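You operate a simulated robot arm through the tools that you are given. There is no shell and no other tool. Be economical: measure what you need, move in short steps, check, and stop when the job is done.

You run a simulated robot arm. Do the job below in one go: nothing can be reset, and whatever is moved stays where it is left.

TASK
Wheel the middle saddle to the blue table and bring the trolley back.
Fine: take it off the trolley's top deck and set it at the back of the table; brake on before unloading and at the end; the rest of the load stays. Set down upright: what you pick out. Where these are worked on the way, their far stop is far enough and under half their travel is too little: trolley.

It is judged by the outcome, as a careful person would: the job done as asked, and still so three seconds after it is handed in. It fails if anything else is knocked over, pushed out of place, dropped, spilled or broken.

THE ROBOT
A 7-joint arm with a two-finger parallel gripper on a trunk, on a base that drives. Base frame: it is fixed to the floor where the robot stands at the start and does not move with it; the origin is under the middle of the robot, x ahead of it, y to its left, z up. Lengths are in mm, angles in degrees, forces in N, time in s.
With the tool pointing down near the work surface it reaches from about 480 to 920 mm from the robot's upright axis, wherever it stands. Its first joint turns from -115.0 to 115.0 degrees. Places, roughly: back of the blue table [-1000, -1100, 900]; brake lever [700, -100, 700]. Payload 3.91 kg.
The TCP is the grasp point between the finger pads, 30 mm short of the fingertips. In the tool frame z runs along the fingers and y along their closing line. The gripper opens to 110 mm. The fingers are 20 mm wide and 10 mm thick; the gripper's body (48 by 112 mm) begins 55 mm behind the TCP.
Orientation is that of the tool frame in the base frame, as a unit quaternion [w, x, y, z]. With the fingers straight down and closing along the base's y, the tool's x points along the base's -x, its y along +y and its z along -z.

THE INTERFACE
- The arm moves only by the tool play_rows. Its argument "series" is a list of rows, each a list of 7 numbers: the turn, a rotation vector about the tool's x, y, z in degrees, then the shift along the tool's x, y, z in mm, then the closure in counts, from 0 (fully open) to 255 (shut). In form: [[wx, wy, wz, x, y, z, claw], ...]. A call has 1 to 20 rows; each row shifts and turns the commanded pose from where the row before left it, along the tool's axes as they then stand. Rows are played at 5 a second. More than 50 mm and 8.6 degrees between two rows, or a gripper value outside its range, and nothing of the call is played. A pose out of reach is approached as far as the arm can. The call stops where the force on the tool passes 90 N (or 10 N more than at its start, if that is more) or the arm is blocked; 0.2 s more then pass. Each finger travels about 153 mm/s and halts on what it meets, pressing with about 35 N; the grip force reading is that of the motor and also rises with nothing between the fingers. The clock runs only during rows and for 0.2 s after the last one: add rows that do not move to give the fingers time. The reply holds the time, the measured pose of the TCP, the force on the tool along the base axes, the opening and the grip force, in the units named above and with some noise, with the torque about the TCP (base axes, N m) and any sound that the robot's microphone picked up, and new pictures: "views" is both (left out), scene, wrist or none.
- Cameras (640 x 400 px; columns grow to the right, rows downward): "scene" is now at [158.6, 126.6, 1349]; the picture's right is [-0.98, -0.19, 0.00], its down [-0.13, 0.70, -0.70] and it looks along [0.13, -0.69, -0.71] (base axes); focal length 238 px, centre (320, 200). "wrist" rides on the gripper at [72, 17, -103] in the tool frame; the picture's right is [-0.23, 0.97, 0.00], its down [-0.76, -0.18, -0.62] and it looks along [-0.61, -0.14, 0.78] (tool axes); focal length 222 px, centre (320, 200). There is no depth. A picture from a camera that has moved, and an enlarged one, comes with that camera's place and axes in the base frame and with its lens.
- lift_body(by): slides the trunk up (or, below 0, down) by that many mm; the arm and the scene camera ride with it, the base frame stays. It gives what a move gives, with no picture.
- drive_base(legs): drives the robot by 1 to 6 legs, each [ahead, left, turn to the left] in mm, mm and degrees, along the robot's own axes; the way and the turn of a leg run together, so that a leg with both is an arc; at most 1500 mm and 180 degrees a leg. The arm and the cameras ride along, it lands a little off, and it stops where it bumps. It gives what a move gives, and a new picture of the scene camera.
- head_to(pan, tilt): turns the head with the scene camera to pan (to the left, within 80 degrees either way) and tilt (down, from -29 to 69), counted from straight ahead of the robot. It gives what a move gives, and a new picture of the scene camera.
- close_up(camera, box): a new picture of the part [left, top, right, bottom] of that camera's present view, enlarged. It takes no simulated time.
- sign_off(): hands the job in; it is judged then, once.

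Go step by step. Nothing tells you exact positions but the pictures and the camera data: compare them with the known pose of the tool, close in by small moves and look again before you grip or let go. The budget is 120 turns and 260 pictures, counting those below and the enlarged ones. Unless the task says otherwise, let go and move clear before handing in, and close with one line.

The tools are called after "Request:" as name(argument=value, ...) on one line, values as JSON. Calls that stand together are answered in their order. play_rows: Moves the arm, as the interface text tells. Its arguments: {"type":"object","properties":{"series":{"type":"array"},"views":{"type":"string","enum":["both","scene","wrist","none"]}},"required":["series"]} The other tools are called the same way: lift_body (by) slides the trunk up or down; drive_base (legs) drives the base; head_to (pan, tilt) turns the head that bears the scene camera; close_up (camera, box) takes an enlarged picture of a part of a camera's view; sign_off () hands the job in.

At the start:

```text
time: 0.0
tool_pos: [448.9, -492.8, 1110.7]
tool_rot: [0.0, 0.001, 1.0, 0.0]
ft_force: [-0.6, -1.2, -0.5]
moment: [-0.01, 0.01, 0.01]
finger_gap: 109.9
grasp_force: 0.0
trunk travel left (down, up): [-700.0, 290.0]
robot x, y, heading: [1.1, -0.0, 0.1]
head pan, tilt: [-79.1, 45.2]
```

scene: 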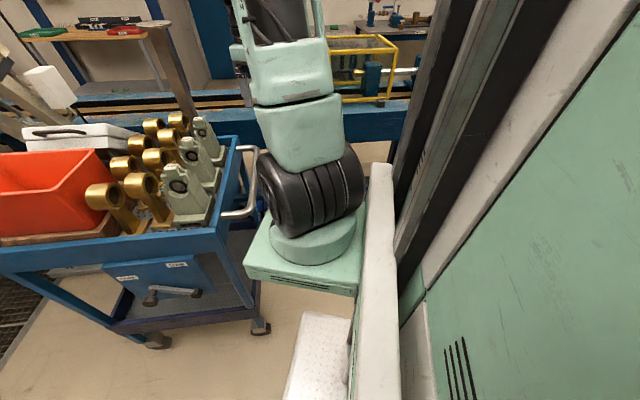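
wrist: 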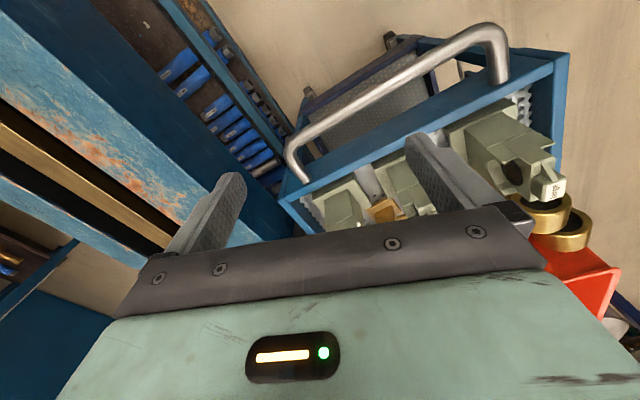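

I see a blue trolley ahead with three grey-green saddles, gold parts and a red bin, with a handle toward me and a brake lever panel on its side. I'll look around first.

Request:
head_to(pan=0, tilt=45)

Request:
head_to(pan=-40, tilt=35)

Request:
head_to(pan=-80, tilt=20)

Request:
head_to(pan=70, tilt=30)

```text
time: 1.5
tool_pos: [449.4, -493.5, 1111.0]
tool_rot: [0.0, -0.001, 1.0, 0.001]
ft_force: [-0.2, -0.6, 0.0]
moment: [-0.02, 0.0, -0.02]
finger_gap: 109.8
grasp_force: 0.1
trunk travel left (down, up): [-700.0, 290.0]
robot x, y, heading: [2.2, -2.3, -0.3]
head pan, tilt: [0.0, 45.0]
camera scene: at [224.6, 206.3, 1349.3], right [0.0, -1.0, 0.0], down [-0.71, 0.0, -0.71], along [0.71, 0.0, -0.71], focal length 238 px, centre (320, 200)
```

scene: 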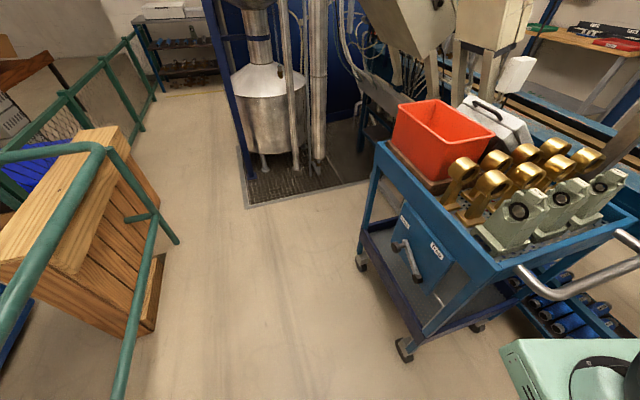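

```text
time: 2.6
tool_pos: [448.8, -493.4, 1109.5]
tool_rot: [0.0, 0.0, 1.0, 0.0]
ft_force: [-0.4, 0.2, 0.4]
moment: [0.03, 0.01, 0.0]
finger_gap: 110.1
grasp_force: 0.1
trunk travel left (down, up): [-700.0, 290.0]
robot x, y, heading: [0.4, -1.2, 0.2]
head pan, tilt: [-40.0, 35.0]
camera scene: at [210.8, 149.8, 1364.1], right [-0.64, -0.77, 0.0], down [-0.44, 0.37, -0.82], along [0.63, -0.53, -0.57], focal length 238 px, centre (320, 200)
```

scene: 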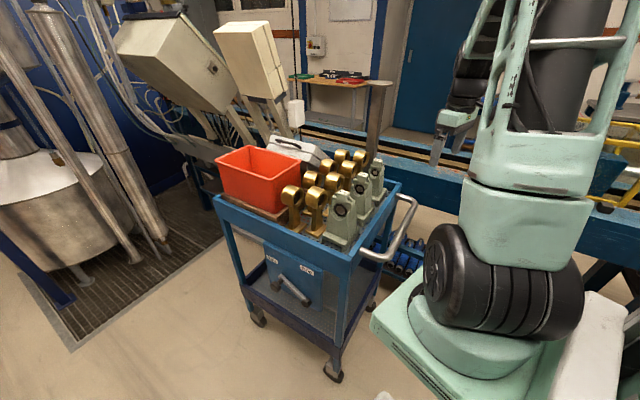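

```text
time: 3.7
tool_pos: [450.2, -492.4, 1111.4]
tool_rot: [0.0, -0.001, 1.0, 0.0]
ft_force: [0.3, 0.9, -0.4]
moment: [-0.04, -0.01, -0.02]
finger_gap: 110.0
grasp_force: 0.0
trunk travel left (down, up): [-700.0, 290.0]
robot x, y, heading: [-1.0, 1.5, 0.1]
head pan, tilt: [-80.0, 20.0]
camera scene: at [159.5, 114.6, 1387.9], right [-0.98, -0.17, 0.0], down [-0.06, 0.34, -0.94], along [0.16, -0.93, -0.34], focal length 238 px, centre (320, 200)
```

scene: 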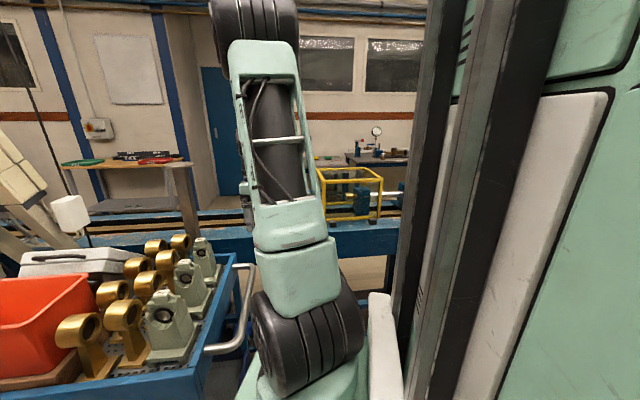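

```text
time: 6.0
tool_pos: [449.2, -491.9, 1111.3]
tool_rot: [0.0, 0.0, 1.0, 0.0]
ft_force: [-0.2, 1.0, -0.3]
moment: [-0.01, 0.02, 0.0]
finger_gap: 110.0
grasp_force: 0.0
trunk travel left (down, up): [-700.0, 290.0]
robot x, y, heading: [2.3, 1.0, 0.1]
head pan, tilt: [70.0, 30.0]
camera scene: at [174.2, 291.3, 1371.9], right [0.94, -0.34, 0.0], down [-0.17, -0.47, -0.87], along [0.3, 0.81, -0.5], focal length 238 px, centre (320, 200)
```

scene: 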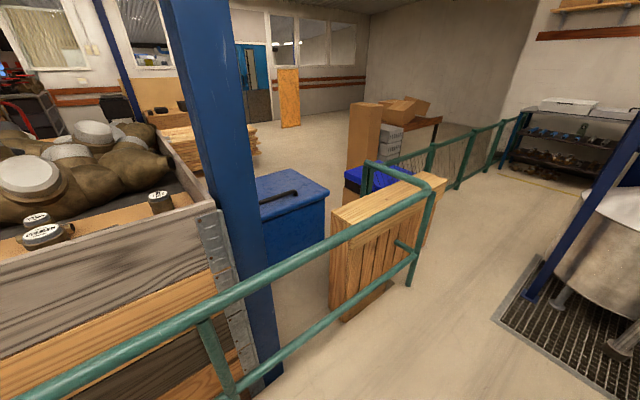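

Request:
head_to(pan=-20, tilt=45)

Request:
close_up(camera="scene", box=[220, 170, 380, 270])

Request:
close_up(camera="scene", box=[260, 60, 500, 210])

Request:
drive_base(legs=[[0, 0, -45]])

```text
time: 7.7
tool_pos: [448.1, -492.5, 1110.9]
tool_rot: [0.0, 0.0, 1.0, 0.0]
ft_force: [1.2, -0.4, 0.5]
moment: [0.04, -0.01, -0.02]
finger_gap: 110.1
grasp_force: 0.1
trunk travel left (down, up): [-700.0, 290.0]
robot x, y, heading: [-0.1, -3.3, -0.1]
head pan, tilt: [-20.0, 45.0]
camera scene: at [219.7, 178.5, 1349.3], right [-0.34, -0.94, 0.0], down [-0.66, 0.24, -0.71], along [0.66, -0.24, -0.71], focal length 238 px, centre (320, 200)
```

scene: 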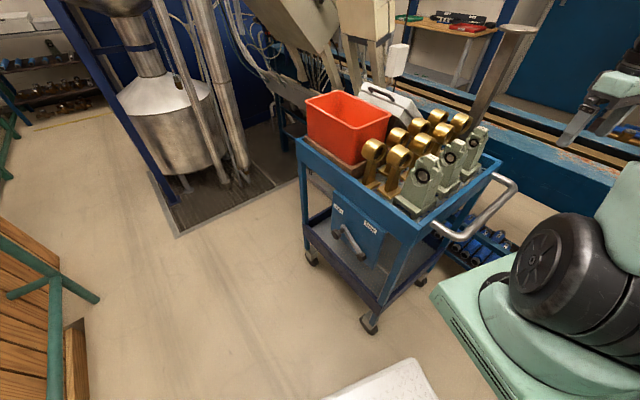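

```text
4.00 times, centred on (300, 220) of scene
camera zoom: at [219.7, 178.5, 1349.3], right [-0.34, -0.94, 0.0], down [-0.66, 0.24, -0.71], along [0.66, -0.24, -0.71], focal length 954 px, centre (400, 120)
```

zoom: 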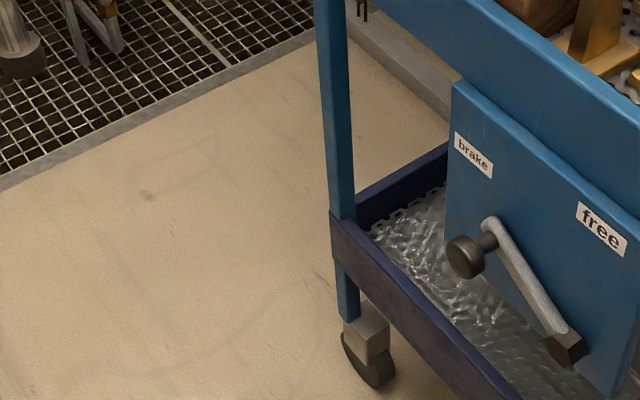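

```text
2.67 times, centred on (380, 135) of scene
camera zoom: at [219.7, 178.5, 1349.3], right [-0.34, -0.94, 0.0], down [-0.66, 0.24, -0.71], along [0.66, -0.24, -0.71], focal length 636 px, centre (160, 373)
```

zoom: 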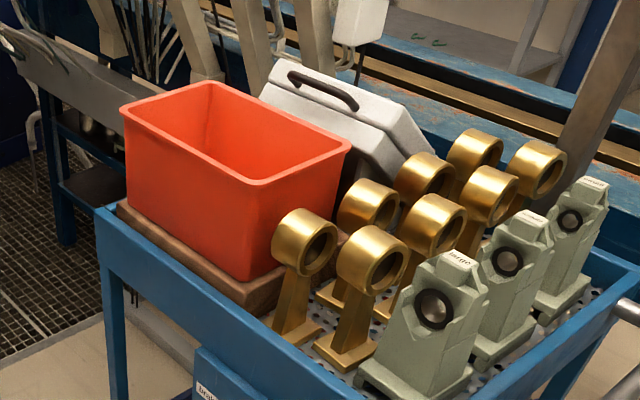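

```text
time: 10.1
tool_pos: [-30.7, -666.1, 1109.9]
tool_rot: [0.001, 0.383, 0.924, 0.0]
ft_force: [0.4, -0.1, 0.1]
moment: [0.01, 0.01, 0.0]
finger_gap: 109.8
grasp_force: 0.1
trunk travel left (down, up): [-700.0, 290.0]
robot x, y, heading: [-0.6, 2.1, -45.2]
head pan, tilt: [-20.0, 45.0]
camera scene: at [280.9, -27.7, 1349.3], right [-0.91, -0.42, 0.0], down [-0.3, 0.64, -0.71], along [0.3, -0.64, -0.71], focal length 238 px, centre (320, 200)
```

scene: 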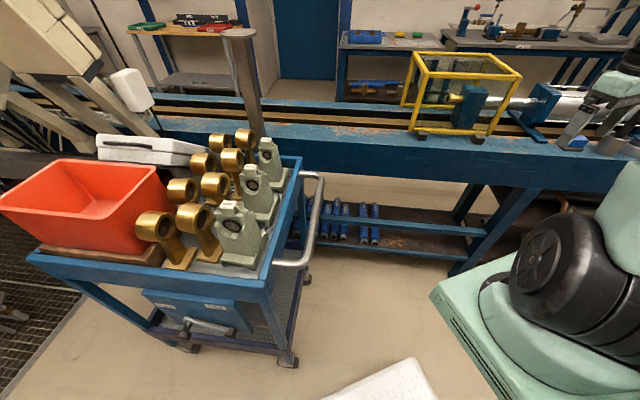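

Request:
head_to(pan=-80, tilt=35)

Request:
drive_base(legs=[[0, 0, -75]])

Request:
head_to(pan=-15, tilt=40)

Request:
head_to(pan=50, tilt=40)

```text
time: 11.4
tool_pos: [-30.1, -665.5, 1110.8]
tool_rot: [0.0, 0.383, 0.924, 0.0]
ft_force: [-0.1, -0.7, 0.3]
moment: [0.0, 0.03, 0.01]
finger_gap: 110.0
grasp_force: 0.0
trunk travel left (down, up): [-700.0, 290.0]
robot x, y, heading: [0.2, -0.0, -44.9]
head pan, tilt: [-80.0, 35.0]
camera scene: at [196.1, -26.2, 1364.1], right [-0.82, 0.57, 0.0], down [0.33, 0.47, -0.82], along [-0.47, -0.67, -0.57], focal length 238 px, centre (320, 200)
```

scene: 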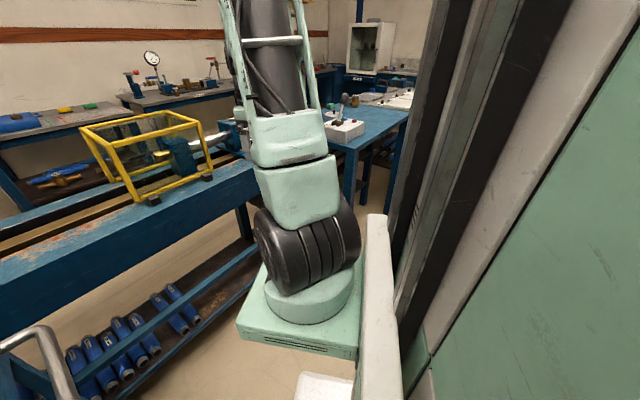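

```text
time: 15.1
tool_pos: [-651.5, -140.5, 1109.1]
tool_rot: [0.0, 0.867, 0.498, 0.0]
ft_force: [0.6, 0.5, 0.3]
moment: [0.02, -0.01, -0.02]
finger_gap: 109.9
grasp_force: 0.1
trunk travel left (down, up): [-700.0, 290.0]
robot x, y, heading: [-2.0, 2.5, -120.2]
head pan, tilt: [-80.0, 35.0]
camera scene: at [24.0, -194.0, 1364.1], right [0.35, 0.94, 0.0], down [0.54, -0.2, -0.82], along [-0.77, 0.28, -0.57], focal length 238 px, centre (320, 200)
```

scene: 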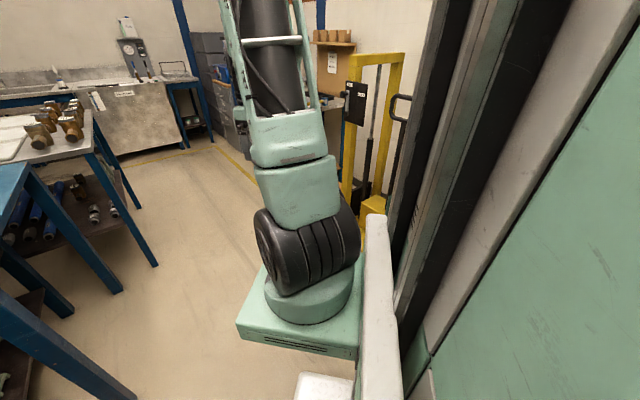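

```text
time: 16.4
tool_pos: [-652.5, -139.4, 1110.8]
tool_rot: [-0.001, 0.867, 0.499, 0.0]
ft_force: [-0.7, -0.4, 0.2]
moment: [-0.01, -0.02, 0.02]
finger_gap: 110.0
grasp_force: 0.2
trunk travel left (down, up): [-700.0, 290.0]
robot x, y, heading: [0.3, 1.7, -120.1]
head pan, tilt: [-15.0, 40.0]
camera scene: at [46.2, -284.3, 1356.5], right [-0.7, 0.71, 0.0], down [0.46, 0.45, -0.77], along [-0.54, -0.54, -0.64], focal length 238 px, centre (320, 200)
```

scene: 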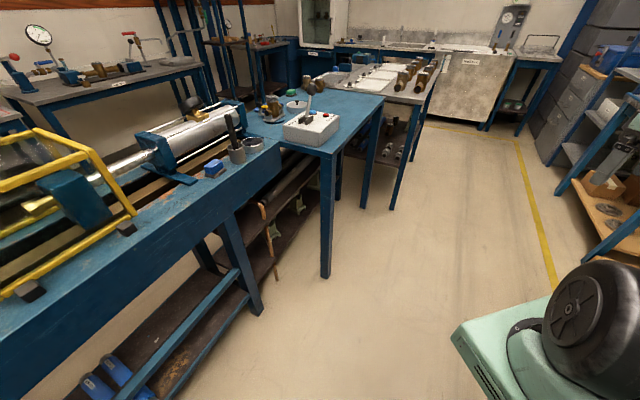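

```text
time: 17.8
tool_pos: [-652.4, -139.8, 1109.5]
tool_rot: [0.0, 0.867, 0.499, 0.0]
ft_force: [0.1, 0.6, -0.2]
moment: [0.0, 0.01, -0.06]
finger_gap: 110.1
grasp_force: 0.0
trunk travel left (down, up): [-700.0, 290.0]
robot x, y, heading: [-1.2, 0.8, -120.4]
head pan, tilt: [50.0, 40.0]
camera scene: at [135.3, -304.5, 1356.5], right [-0.94, -0.34, 0.0], down [-0.22, 0.61, -0.77], along [0.26, -0.72, -0.64], focal length 238 px, centre (320, 200)
```

scene: 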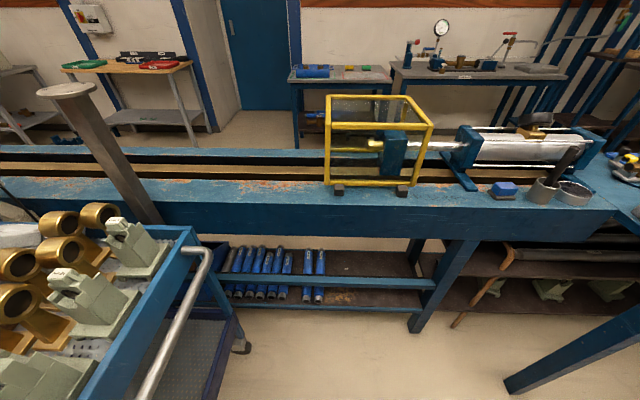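

Request:
head_to(pan=-15, tilt=25)

Request:
close_up(camera="scene", box=[190, 100, 450, 262])

```text
time: 19.1
tool_pos: [-651.9, -139.3, 1109.9]
tool_rot: [0.0, 0.867, 0.499, 0.0]
ft_force: [0.3, 0.2, 0.1]
moment: [-0.03, 0.03, 0.01]
finger_gap: 109.9
grasp_force: 0.1
trunk travel left (down, up): [-700.0, 290.0]
robot x, y, heading: [2.2, -0.2, -120.1]
head pan, tilt: [-15.0, 25.0]
camera scene: at [41.3, -289.4, 1379.8], right [-0.7, 0.71, 0.0], down [0.3, 0.3, -0.91], along [-0.64, -0.64, -0.42], focal length 238 px, centre (320, 200)
```

scene: 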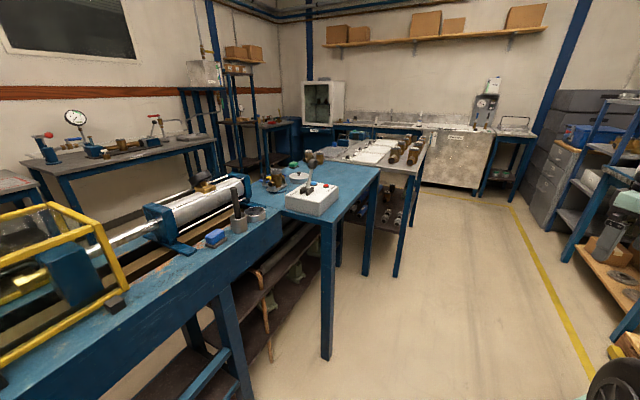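

```text
2.46 times, centred on (320, 181) of scene
camera zoom: at [41.3, -289.4, 1379.8], right [-0.7, 0.71, 0.0], down [0.3, 0.3, -0.91], along [-0.64, -0.64, -0.42], focal length 587 px, centre (320, 247)
```

zoom: 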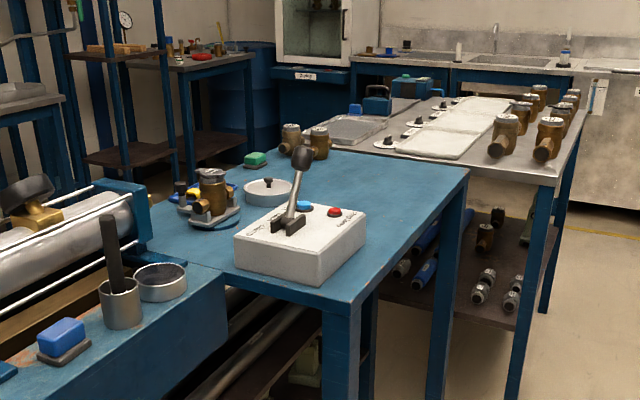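

Request:
drive_base(legs=[[0, 0, 100]])

Request:
head_to(pan=10, tilt=50)

Request:
close_up(camera="scene", box=[240, 100, 560, 300])

```text
time: 23.8
tool_pos: [248.1, -617.8, 1108.9]
tool_rot: [-0.002, 0.177, 0.984, 0.0]
ft_force: [-1.1, -0.2, 0.2]
moment: [0.01, -0.02, -0.02]
finger_gap: 110.1
grasp_force: 0.2
trunk travel left (down, up): [-700.0, 290.0]
robot x, y, heading: [-2.8, 1.4, -20.3]
head pan, tilt: [-15.0, 25.0]
camera scene: at [280.9, 90.7, 1379.9], right [-0.58, -0.82, 0.0], down [-0.34, 0.24, -0.91], along [0.74, -0.52, -0.42], focal length 238 px, centre (320, 200)
```

scene: 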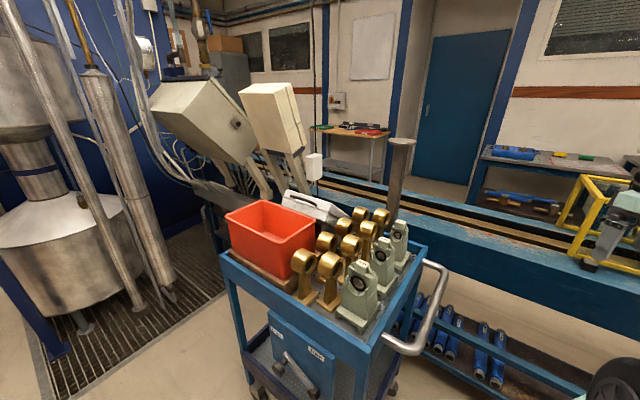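

```text
time: 24.6
tool_pos: [249.0, -618.9, 1110.5]
tool_rot: [0.0, 0.177, 0.984, 0.0]
ft_force: [-1.1, -0.2, 0.1]
moment: [-0.01, 0.03, -0.05]
finger_gap: 109.9
grasp_force: 0.0
trunk travel left (down, up): [-700.0, 290.0]
robot x, y, heading: [-2.4, 1.3, -20.4]
head pan, tilt: [10.0, 50.0]
camera scene: at [281.5, 130.1, 1342.4], right [-0.18, -0.98, 0.0], down [-0.75, 0.14, -0.64], along [0.63, -0.12, -0.77], focal length 238 px, centre (320, 200)
```

scene: 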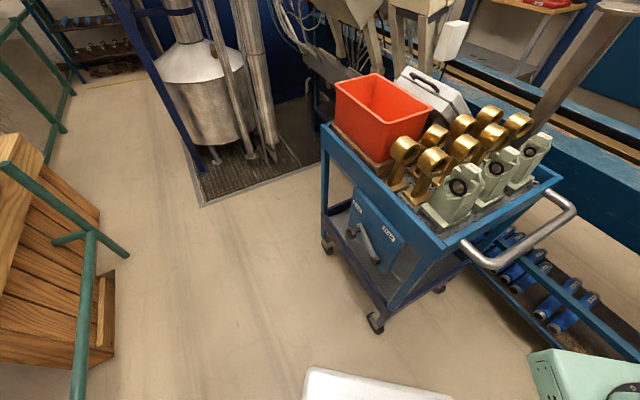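

```text
2.00 times, centred on (400, 200) of scene
camera zoom: at [281.5, 130.1, 1342.4], right [-0.18, -0.98, 0.0], down [-0.75, 0.14, -0.64], along [0.63, -0.12, -0.77], focal length 477 px, centre (160, 200)
```

zoom: 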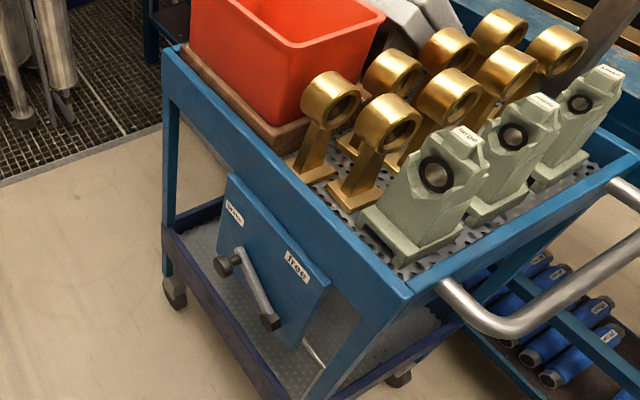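

The brake lever knob is at about (670,-45,677), leaning to "brake". I'll raise the tool, turn to face the lever, and rotate the gripper so it closes along the trolley's long axis.

Request:
play_rows(series=[[0, 0, 0, 0, 0, -45, 0], [0, 0, 0, 0, 0, -45, 0], [0, 0, 0, 0, 0, 0, 0]], views="none")

Request:
drive_base(legs=[[0, 0, 35]])

Request:
head_to(pan=-35, tilt=50)

```text
time: 25.4
tool_pos: [249.3, -619.9, 1200.5]
tool_rot: [0.0, 0.177, 0.984, 0.0]
ft_force: [-0.6, 0.4, -0.6]
moment: [0.01, 0.01, -0.03]
finger_gap: 110.0
grasp_force: 0.0
trunk travel left (down, up): [-700.0, 290.0]
robot x, y, heading: [2.9, 0.4, -20.5]
head pan, tilt: [10.0, 50.0]
```

```text
time: 27.5
tool_pos: [561.5, -360.5, 1200.7]
tool_rot: [0.0, -0.129, 0.992, 0.001]
ft_force: [0.2, 0.2, -0.1]
moment: [0.0, 0.01, 0.01]
finger_gap: 110.1
grasp_force: 0.0
trunk travel left (down, up): [-700.0, 290.0]
robot x, y, heading: [1.0, 2.5, 14.9]
head pan, tilt: [10.0, 50.0]
camera scene: at [155.8, 268.4, 1342.4], right [0.42, -0.91, 0.0], down [-0.69, -0.32, -0.64], along [0.58, 0.27, -0.77], focal length 238 px, centre (320, 200)
```

scene: 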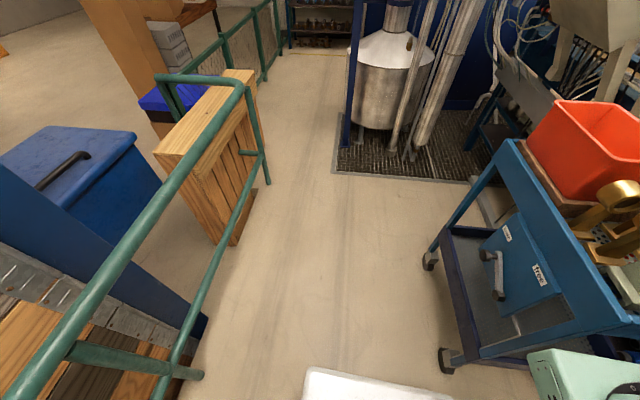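

```text
time: 28.6
tool_pos: [561.2, -361.4, 1199.7]
tool_rot: [0.0, -0.13, 0.992, 0.0]
ft_force: [-0.7, 0.9, 0.1]
moment: [-0.02, 0.02, 0.01]
finger_gap: 110.0
grasp_force: 0.0
trunk travel left (down, up): [-700.0, 290.0]
robot x, y, heading: [0.6, 0.8, 14.7]
head pan, tilt: [-35.0, 50.0]
camera scene: at [158.2, 209.6, 1342.4], right [-0.34, -0.94, 0.0], down [-0.72, 0.26, -0.64], along [0.6, -0.22, -0.77], focal length 238 px, centre (320, 200)
```

scene: 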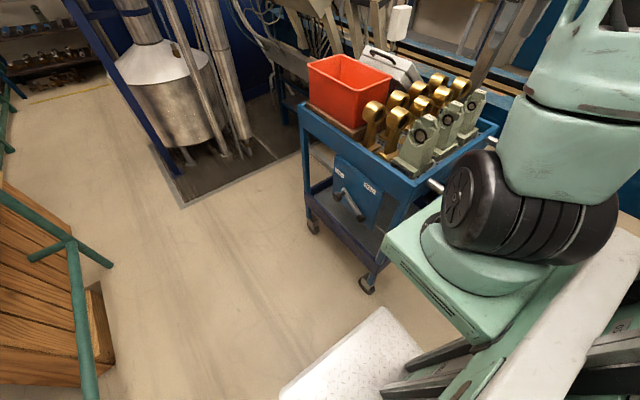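

Request:
play_rows(series=[[0, 0, 0, -27, 37, 0, 0], [0, 0, 0, -27, 37, 0, 0], [0, 0, 0, -27, 37, 0, 0], [0, 0, 0, -27, 37, 0, 0], [0, 0, 0, -27, 37, 0, 0], [0, 0, 0, -27, 37, 0, 0], [0, 0, 0, -27, 37, 0, 0], [0, 0, 0, -27, 37, 0, 0], [0, 0, 8, 0, 0, 0, 0], [0, 0, 8, 0, 0, 0, 0], [0, 0, 8, 0, 0, 0, 0], [0, 0, 8, 0, 0, 0, 0], [0, 0, 8, 0, 0, 0, 0], [0, 0, 8, 0, 0, 0, 0], [0, 0, 8, 0, 0, 0, 0], [0, 0, 8, 0, 0, 0, 0], [0, 0, 8, 0, 0, 0, 0], [0, 0, 8, 0, 0, 0, 0]])

```text
time: 32.5
tool_pos: [693.6, -18.8, 1201.2]
tool_rot: [-0.001, 0.54, 0.842, 0.0]
ft_force: [-0.5, -0.3, -0.6]
moment: [0.02, -0.03, 0.01]
finger_gap: 110.3
grasp_force: 0.1
trunk travel left (down, up): [-700.0, 290.0]
robot x, y, heading: [-1.8, -2.0, 14.9]
head pan, tilt: [-35.0, 50.0]
camera scene: at [158.2, 209.5, 1342.4], right [-0.34, -0.94, 0.0], down [-0.72, 0.26, -0.64], along [0.6, -0.22, -0.77], focal length 238 px, centre (320, 200)
camera wrist: at [680.1, 53.7, 1304.0], right [0.98, 0.2, 0.0], down [0.16, -0.77, 0.62], along [0.13, -0.61, -0.78], focal length 222 px, centre (320, 200)
```

scene: 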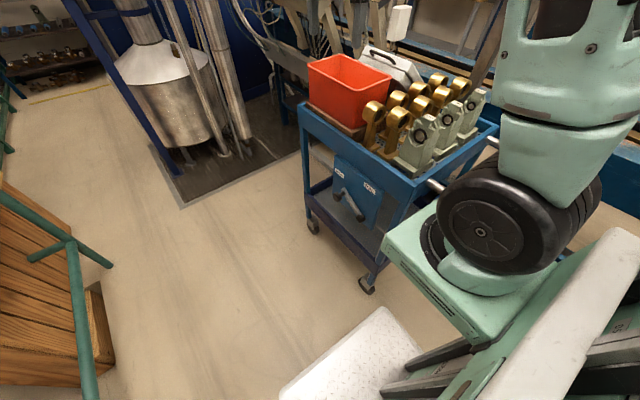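
wrist: 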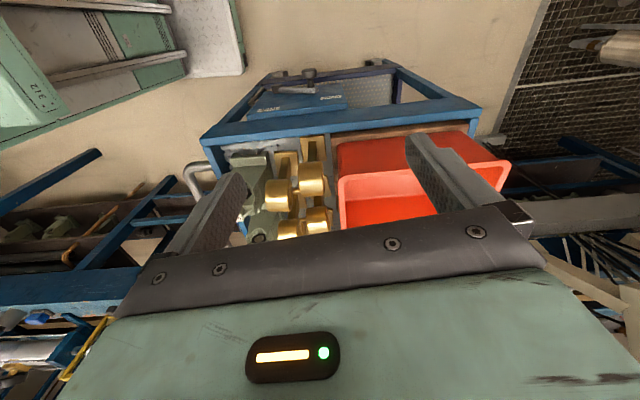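

Request:
play_rows(series=[[0, 0, 6.2, 0, 0, 0, 0], [0, 0, 0, 0, 0, 45, 0], [0, 0, 0, 0, 0, 45, 0], [0, 0, 0, 0, 0, 0, 0]], views="none")

Request:
close_up(camera="wrist", box=[200, 0, 440, 150])

Request:
close_up(camera="scene", box=[300, 130, 460, 230])

```text
time: 33.5
tool_pos: [694.5, -20.8, 1112.2]
tool_rot: [0.0, 0.583, 0.813, 0.0]
ft_force: [0.1, -0.4, -0.1]
moment: [-0.02, -0.05, -0.02]
finger_gap: 109.8
grasp_force: 0.1
trunk travel left (down, up): [-700.0, 290.0]
robot x, y, heading: [-2.9, -2.9, 15.1]
head pan, tilt: [-35.0, 50.0]
```

```text
2.67 times, centred on (320, 75) of wrist
camera zoom: at [688.2, 53.7, 1215.2], right [1.0, 0.1, 0.0], down [0.08, -0.78, 0.62], along [0.06, -0.62, -0.78], focal length 592 px, centre (320, 533)
```

zoom: 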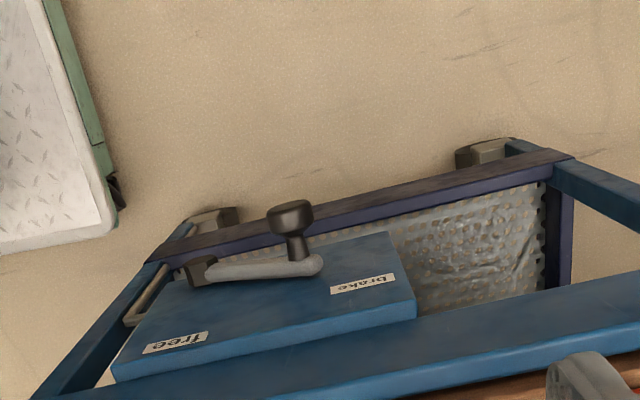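

```text
4.00 times, centred on (380, 180) of scene
camera zoom: at [158.1, 209.5, 1342.4], right [-0.34, -0.94, 0.0], down [-0.72, 0.26, -0.64], along [0.6, -0.22, -0.77], focal length 954 px, centre (80, 280)
```

zoom: 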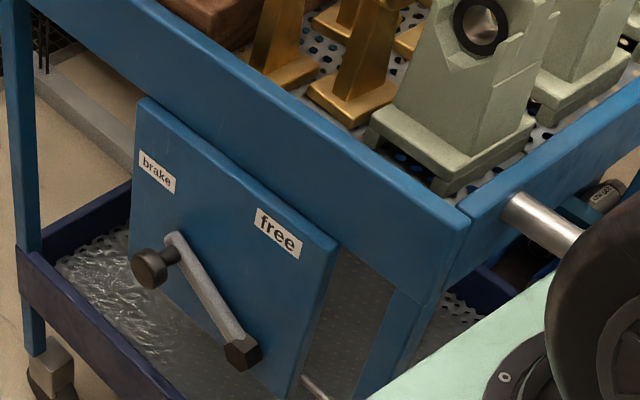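

Lever geometry: knob at (671,-48,672), pivot at (592,-113,616), leaning toward "brake". I'll close the fingers and lower beside the knob on its far side.

Request:
play_rows(series=[[0, 0, 0, -13, 12, 30, 255], [0, 0, 0, 0, 0, 45, 255], [0, 0, 0, 0, 0, 45, 255], [0, 0, 0, 0, 0, 45, 255], [0, 0, 0, 0, 0, 45, 255], [0, 0, 0, 0, 0, 0, 255]])

Request:
lift_body(by=-120)

Request:
close_up(camera="wrist", box=[160, 0, 480, 200])

```text
time: 34.9
tool_pos: [710.2, -28.5, 901.1]
tool_rot: [0.0, 0.583, 0.813, 0.001]
ft_force: [0.4, 0.8, 0.5]
moment: [-0.01, 0.02, 0.0]
finger_gap: 0.0
grasp_force: 35.2
trunk travel left (down, up): [-700.0, 290.0]
robot x, y, heading: [-0.6, 0.2, 14.7]
head pan, tilt: [-35.0, 50.0]
camera scene: at [158.1, 209.5, 1342.4], right [-0.34, -0.94, 0.0], down [-0.72, 0.26, -0.64], along [0.6, -0.22, -0.77], focal length 238 px, centre (320, 200)
camera wrist: at [703.2, 46.8, 1004.5], right [1.0, 0.1, 0.0], down [0.08, -0.78, 0.62], along [0.06, -0.62, -0.78], focal length 222 px, centre (320, 200)
```

scene: 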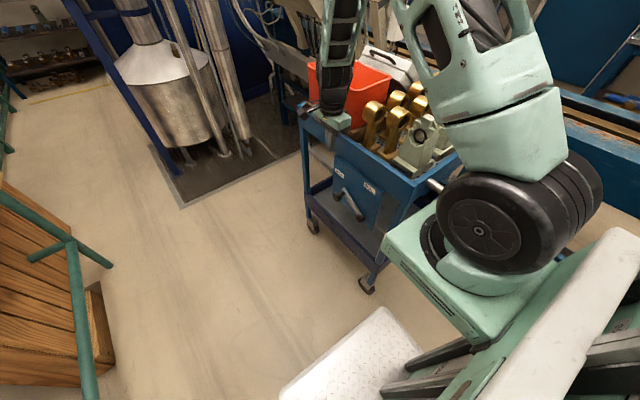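
wrist: 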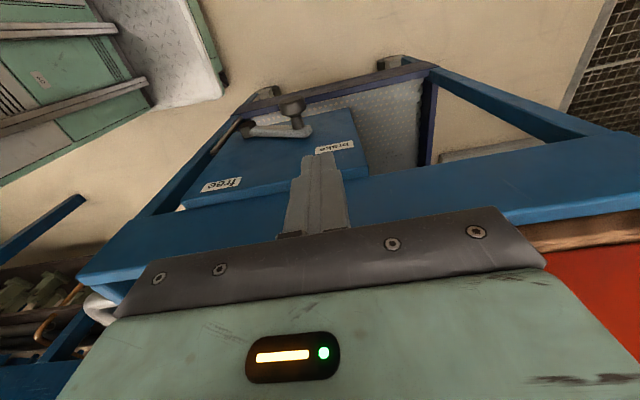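

```text
time: 36.4
tool_pos: [709.8, -28.3, 780.5]
tool_rot: [0.0, 0.583, 0.813, 0.0]
ft_force: [0.7, 0.3, -1.0]
moment: [0.01, -0.01, 0.02]
finger_gap: 0.0
grasp_force: 35.1
trunk travel left (down, up): [-580.0, 410.0]
robot x, y, heading: [2.9, 0.0, 14.9]
head pan, tilt: [-35.0, 50.0]
```

```text
2.00 times, centred on (320, 100) of wrist
camera zoom: at [703.3, 46.8, 884.9], right [1.0, 0.1, 0.0], down [0.08, -0.78, 0.62], along [0.06, -0.62, -0.78], focal length 444 px, centre (320, 400)
```

zoom: 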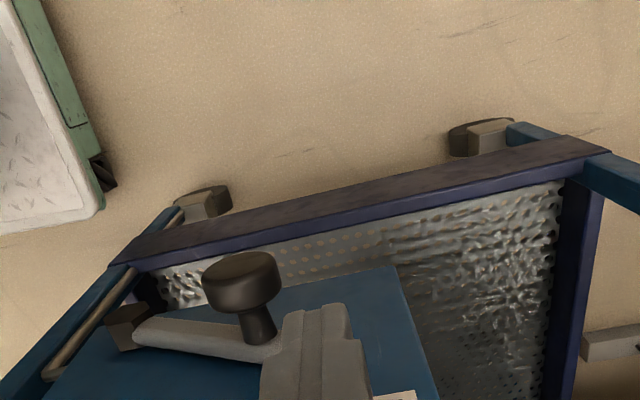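

Request:
play_rows(series=[[0, 0, 0, 0, 0, 35, 255], [0, 0, 0, 0, 0, 35, 255], [0, 0, 0, 0, 0, 35, 255], [0, 0, 0, 0, 0, 0, 255]], views="none")

Request:
close_up(camera="wrist", box=[160, 0, 480, 200])

```text
time: 37.4
tool_pos: [710.0, -27.5, 675.3]
tool_rot: [0.0, 0.583, 0.813, 0.0]
ft_force: [0.8, 0.1, 0.9]
moment: [0.0, 0.0, -0.01]
finger_gap: 0.0
grasp_force: 35.3
trunk travel left (down, up): [-580.0, 410.0]
robot x, y, heading: [2.4, 4.4, 14.8]
head pan, tilt: [-35.0, 50.0]
```

```text
2.00 times, centred on (320, 100) of wrist
camera zoom: at [704.3, 46.8, 779.5], right [1.0, 0.1, 0.0], down [0.08, -0.78, 0.62], along [0.06, -0.62, -0.78], focal length 444 px, centre (320, 400)
```

zoom: 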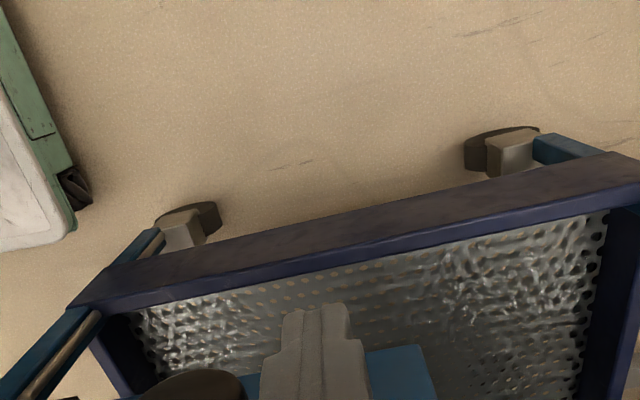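

Request:
play_rows(series=[[0, 0, 0, 0, -12, 0, 255], [0, 0, 0, 0, -12, 0, 255], [0, 0, 0, 0, -12, -6, 255], [0, 0, 0, 0, -12, -8, 255], [0, 0, 0, 0, -12, -8, 255], [0, 0, 0, 0, -12, -6, 255], [0, 0, 0, 0, 0, 0, 255]])

```text
time: 38.2
tool_pos: [692.9, -33.5, 690.5]
tool_rot: [0.018, 0.579, 0.815, 0.014]
ft_force: [7.1, 5.0, 2.0]
moment: [0.01, 0.01, 0.1]
finger_gap: 0.0
grasp_force: 34.5
trunk travel left (down, up): [-580.0, 410.0]
robot x, y, heading: [3.2, -0.8, 15.2]
head pan, tilt: [-35.0, 50.0]
stopped in row 4: the force on the tool passed its limit (the readings are from after the stop); the commanded pose is now the measured one
camera scene: at [159.2, 210.4, 1221.7], right [-0.34, -0.94, 0.0], down [-0.72, 0.26, -0.64], along [0.6, -0.22, -0.77], focal length 238 px, centre (320, 200)
camera wrist: at [681.3, 40.6, 794.2], right [0.99, 0.11, 0.05], down [0.05, -0.78, 0.62], along [0.1, -0.62, -0.78], focal length 222 px, centre (320, 200)
```

scene: 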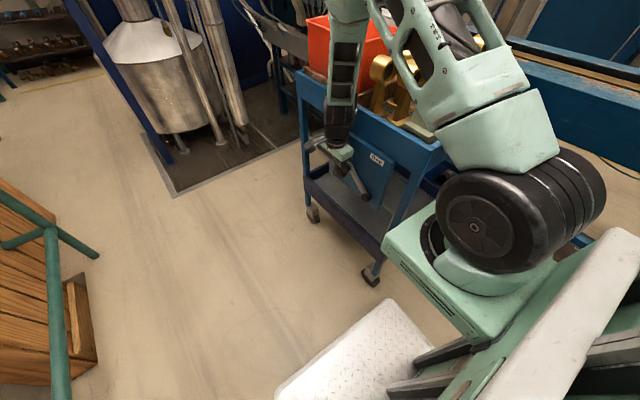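
wrist: 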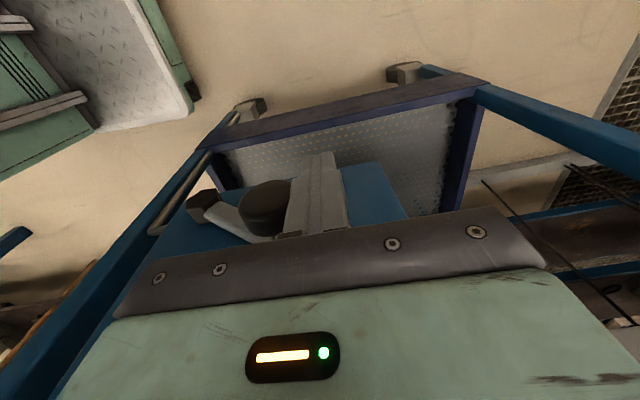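

Request:
play_rows(series=[[0, 0, 0, 0, -2, 0, 255], [0, 0, 0, 0, -2, 0, 255], [0, 0, 0, 0, -2, -1, 255], [0, 0, 0, 0, -2, -2, 255], [0, 0, 0, 0, -2, -2, 255], [0, 0, 0, 0, -2, -2, 255], [0, 0, 0, 0, -2, -2, 255], [0, 0, 0, 0, -2, -2, 255]], views="wrist")

```text
time: 40.0
tool_pos: [673.8, -40.1, 699.9]
tool_rot: [0.015, 0.579, 0.815, 0.012]
ft_force: [0.2, -0.2, -0.1]
moment: [0.0, -0.01, -0.02]
finger_gap: 0.1
grasp_force: 35.4
trunk travel left (down, up): [-580.0, 410.0]
robot x, y, heading: [3.0, -0.8, 15.0]
head pan, tilt: [-35.0, 50.0]
camera wrist: at [663.3, 33.2, 803.7], right [0.99, 0.1, 0.04], down [0.06, -0.78, 0.62], along [0.09, -0.62, -0.78], focal length 222 px, centre (320, 200)
```

wrist: 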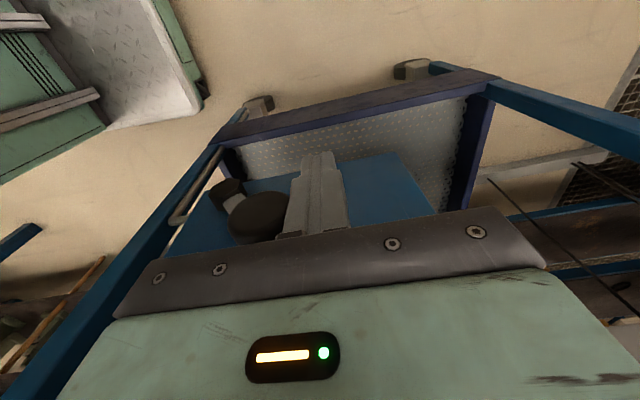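

Request:
play_rows(series=[[0, 0, 0, 0, -4, -2, 255], [0, 0, 0, 0, -4, -2, 255], [0, 0, 0, 0, -4, -2, 255], [0, 0, 0, 0, -4, -2, 255], [0, 0, 0, 0, -4, -2, 255], [0, 0, 0, 0, -4, -2, 255], [0, 0, 0, 0, -4, -1, 255], [0, 0, 0, 0, -4, -1, 255], [0, 0, 0, 0, -4, -1, 255], [0, 0, 0, 0, -4, 0, 255], [0, 0, 0, 0, -4, 0, 255], [0, 0, 0, 0, -4, 0, 255], [0, 0, 0, 0, -4, 0, 255], [0, 0, 0, 0, -4, 0, 255], [0, 0, 0, 0, -4, 0, 255], [0, 0, 0, 0, -4, 0, 255], [0, 0, 0, 0, -4, 0, 255], [0, 0, 0, 0, -4, 0, 255], [0, 0, 0, 0, 0, 0, 255]], views="both")

Request:
close_up(camera="scene", box=[270, 100, 430, 200])

```text
time: 44.0
tool_pos: [607.5, -63.6, 712.3]
tool_rot: [0.016, 0.579, 0.815, 0.013]
ft_force: [4.0, 2.4, 2.6]
moment: [-0.07, 0.11, 0.02]
finger_gap: 0.1
grasp_force: 35.2
trunk travel left (down, up): [-580.0, 410.0]
robot x, y, heading: [1.5, 0.7, 15.0]
head pan, tilt: [-35.0, 50.0]
camera scene: at [159.1, 210.3, 1222.4], right [-0.34, -0.94, 0.0], down [-0.72, 0.26, -0.64], along [0.6, -0.22, -0.77], focal length 238 px, centre (320, 200)
camera wrist: at [596.1, 10.4, 816.7], right [0.99, 0.11, 0.04], down [0.06, -0.78, 0.62], along [0.1, -0.62, -0.78], focal length 222 px, centre (320, 200)
```

scene: 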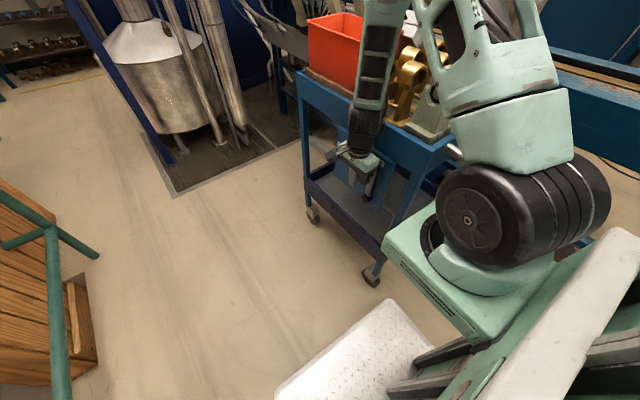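
wrist: 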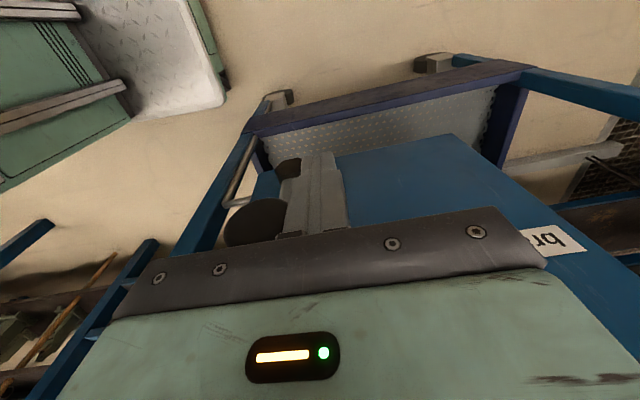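

```text
4.00 times, centred on (350, 150) of scene
camera zoom: at [159.1, 210.3, 1222.4], right [-0.34, -0.94, 0.0], down [-0.72, 0.26, -0.64], along [0.6, -0.22, -0.77], focal length 954 px, centre (200, 400)
```

zoom: 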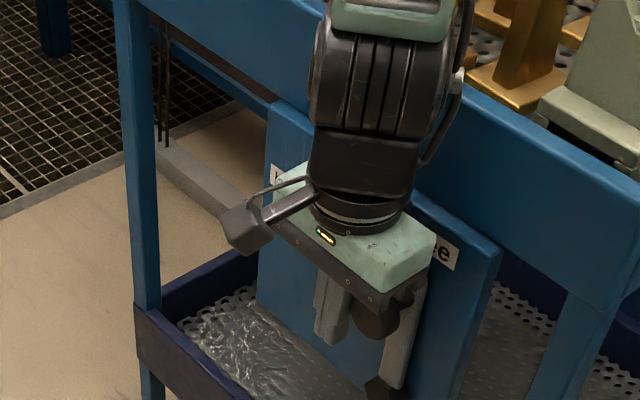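

Request:
play_rows(series=[[0, 0, 0, 0, -3, 0, 255], [0, 0, 0, 0, -3, 0, 255], [0, 0, 0, 0, -3, 0, 255], [0, 0, 0, 0, -3, 0, 255], [0, 0, 0, 0, -3, 0, 255], [0, 0, 0, 0, -3, 0, 255], [0, 0, 0, 0, -3, 0, 255], [0, 0, 0, 0, -3, 0, 255], [0, 0, 0, 0, -3, 0, 255], [0, 0, 0, 0, -3, 0, 255], [0, 0, 0, 0, -3, 0, 255], [0, 0, 0, 0, -3, 0, 255], [0, 0, 0, 0, -3, 0, 255], [0, 0, 0, 0, -3, 0, 255], [0, 0, 0, 0, -3, 0, 255], [0, 0, 0, 0, -3, 0, 255]], views="wrist")

Request:
close_up(camera="scene", box=[270, 100, 430, 200])

```text
time: 47.4
tool_pos: [560.8, -79.6, 710.2]
tool_rot: [0.014, 0.58, 0.814, 0.012]
ft_force: [1.6, 0.3, 0.3]
moment: [0.02, 0.03, 0.01]
finger_gap: 0.1
grasp_force: 34.6
trunk travel left (down, up): [-580.0, 410.0]
robot x, y, heading: [0.9, 3.0, 15.1]
head pan, tilt: [-35.0, 50.0]
camera wrist: at [549.8, -5.3, 814.3], right [0.99, 0.1, 0.04], down [0.06, -0.78, 0.62], along [0.1, -0.62, -0.78], focal length 222 px, centre (320, 200)
```

wrist: 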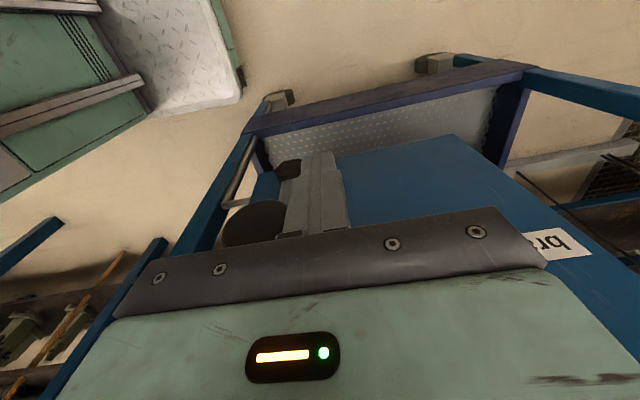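

```text
4.00 times, centred on (350, 150) of scene
camera zoom: at [159.0, 210.1, 1222.3], right [-0.34, -0.94, 0.0], down [-0.72, 0.26, -0.64], along [0.6, -0.22, -0.77], focal length 954 px, centre (200, 400)
```

zoom: 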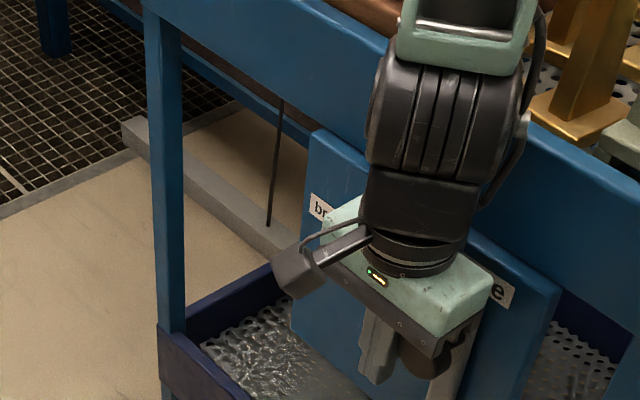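

The lever is upright at "free" and the trolley has begun to roll with it, so the brake is off. I'll back the finger away, rise clear, and look at the handle.

Request:
play_rows(series=[[0, 0, 0, 0, 12, 0, 255], [0, 0, 0, 8, 12, 0, 255], [2, 0.5, 0, 25, 0, 0, 255], [0, 0, 0, 25, 0, -20, 255], [0, 0, 0, 0, 0, -45, 255], [0, 0, 0, 0, 0, -45, 255], [0, 0, 0, 0, 0, -45, 255], [0, 0, 0, 0, 0, -45, 255], [0, 0, 0, 0, 0, -45, 255], [0, 0, 0, 0, 0, -45, 255], [0, 0, 0, 0, 0, -45, 0], [0, 0, 0, 0, 0, 0, 0]], views="both")

Request:
close_up(camera="scene", box=[280, 80, 480, 205])

```text
time: 50.0
tool_pos: [562.9, -17.0, 1047.3]
tool_rot: [0.002, 0.579, 0.815, 0.002]
ft_force: [0.7, 0.8, -0.2]
moment: [-0.03, 0.05, -0.01]
finger_gap: 110.1
grasp_force: 0.1
trunk travel left (down, up): [-580.0, 410.0]
robot x, y, heading: [2.0, 0.6, 15.0]
head pan, tilt: [-35.0, 50.0]
camera scene: at [159.0, 210.1, 1222.4], right [-0.34, -0.94, 0.0], down [-0.72, 0.26, -0.64], along [0.6, -0.22, -0.77], focal length 238 px, centre (320, 200)
camera wrist: at [556.0, 57.4, 1150.4], right [0.99, 0.1, 0.01], down [0.08, -0.78, 0.62], along [0.07, -0.62, -0.78], focal length 222 px, centre (320, 200)
```

scene: 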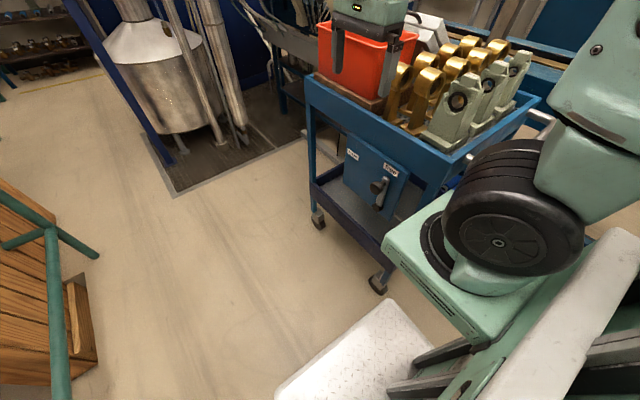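
wrist: 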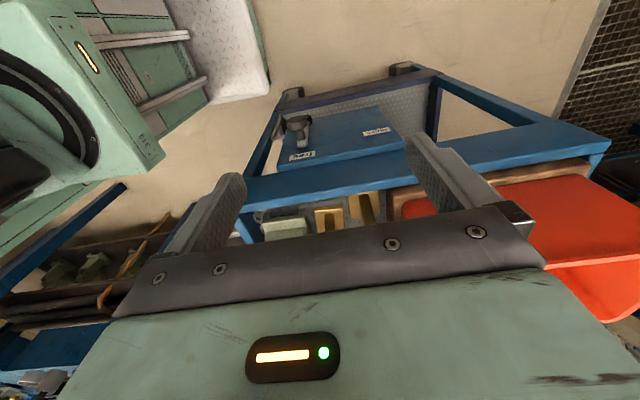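

```text
3.20 times, centred on (380, 142) of scene
camera zoom: at [159.0, 210.1, 1222.4], right [-0.34, -0.94, 0.0], down [-0.72, 0.26, -0.64], along [0.6, -0.22, -0.77], focal length 763 px, centre (128, 384)
```

zoom: 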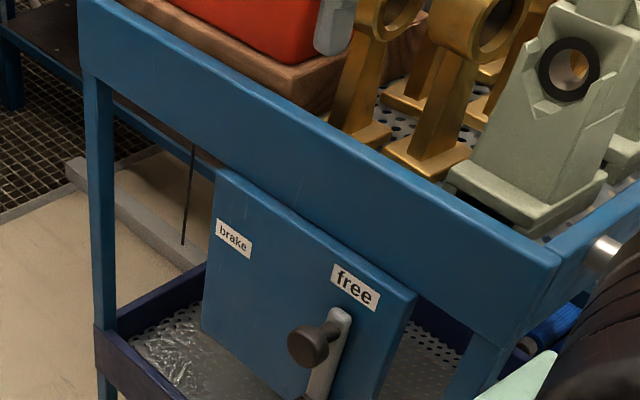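

Request:
play_rows(series=[[0, 0, 0, 0, 0, -45, 0], [0, 0, 0, 0, 0, -45, 0], [0, 0, 0, -44, 0, 0, 0], [0, 0, 0, -44, 0, 0, 0], [0, 0, 0, -44, 0, 0, 0], [0, 0, 0, -44, 0, 0, 0], [0, 0, 0, -44, 0, 0, 0], [0, 0, 0, -44, 0, 0, 0], [0, 0, 0, -42, -10, 0, 0], [0, 0, 0, 0, -46, 0, 0], [0, 0, 0, 0, -46, 0, 0], [0, 0, 0, 0, -46, 0, 0], [0, 0, 0, 0, -46, 0, 0], [0, 0, 0, 0, -46, 0, 0], [0, 0, 0, 0, 0, 0, 0]])

```text
time: 53.2
tool_pos: [438.4, -383.9, 1135.2]
tool_rot: [0.002, 0.58, 0.815, 0.001]
ft_force: [-0.2, -0.3, 0.2]
moment: [0.02, -0.03, -0.03]
finger_gap: 110.0
grasp_force: 0.1
trunk travel left (down, up): [-580.0, 410.0]
robot x, y, heading: [-0.9, -1.5, 14.7]
head pan, tilt: [-35.0, 50.0]
camera scene: at [159.0, 210.1, 1222.4], right [-0.34, -0.94, 0.0], down [-0.72, 0.26, -0.64], along [0.6, -0.22, -0.77], focal length 238 px, centre (320, 200)
camera wrist: at [429.5, -310.1, 1239.1], right [0.99, 0.11, 0.01], down [0.08, -0.78, 0.62], along [0.07, -0.62, -0.78], focal length 222 px, centre (320, 200)
```

scene: 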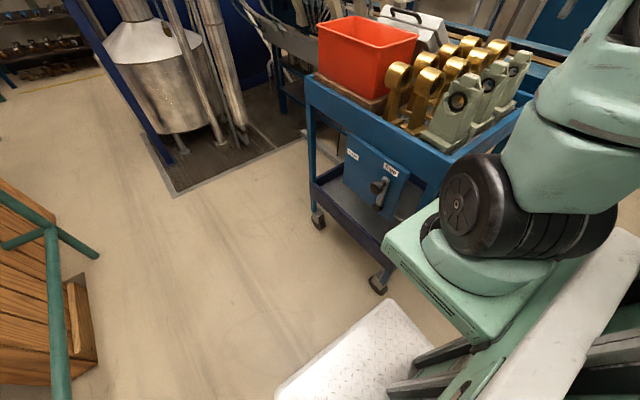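
wrist: 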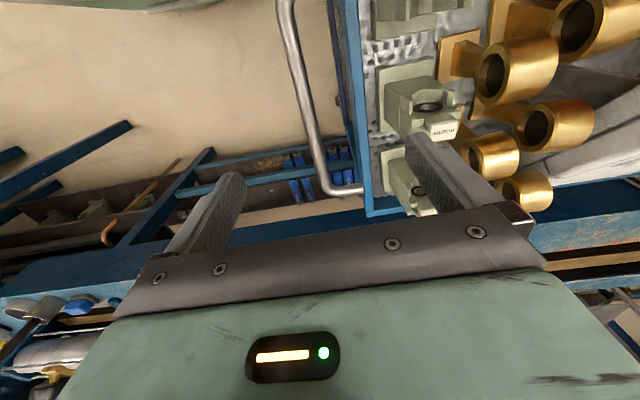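

Request:
play_rows(series=[[0, 0, 0, 0, -38, 0, 0], [0, 0, 0, 0, 0, 45, 0], [0, 0, 0, 0, 0, 45, 0], [0, 0, 0, 0, 0, 45, 0], [0, 0, 0, 0, 0, 45, 0], [0, 0, 0, 0, 0, 40, 0], [0, 0, 0, 0, 0, 0, 0]], views="wrist")

```text
time: 54.8
tool_pos: [402.6, -395.8, 915.7]
tool_rot: [0.002, 0.579, 0.816, 0.002]
ft_force: [-0.3, 0.7, 0.0]
moment: [-0.03, -0.02, 0.0]
finger_gap: 109.9
grasp_force: 0.0
trunk travel left (down, up): [-580.0, 410.0]
robot x, y, heading: [0.9, 1.1, 14.9]
head pan, tilt: [-35.0, 50.0]
camera wrist: at [395.9, -322.1, 1019.0], right [0.99, 0.11, 0.01], down [0.08, -0.78, 0.62], along [0.07, -0.62, -0.78], focal length 222 px, centre (320, 200)
```

wrist: 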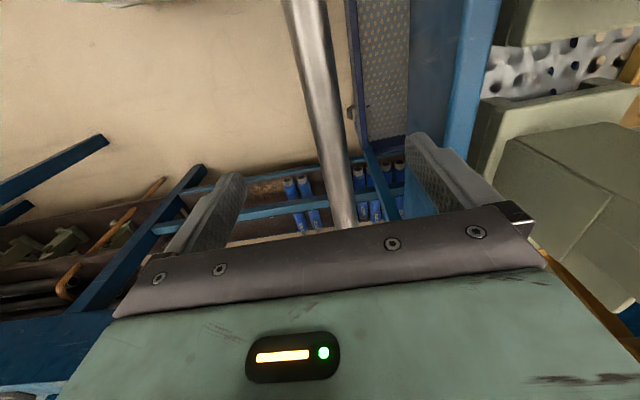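

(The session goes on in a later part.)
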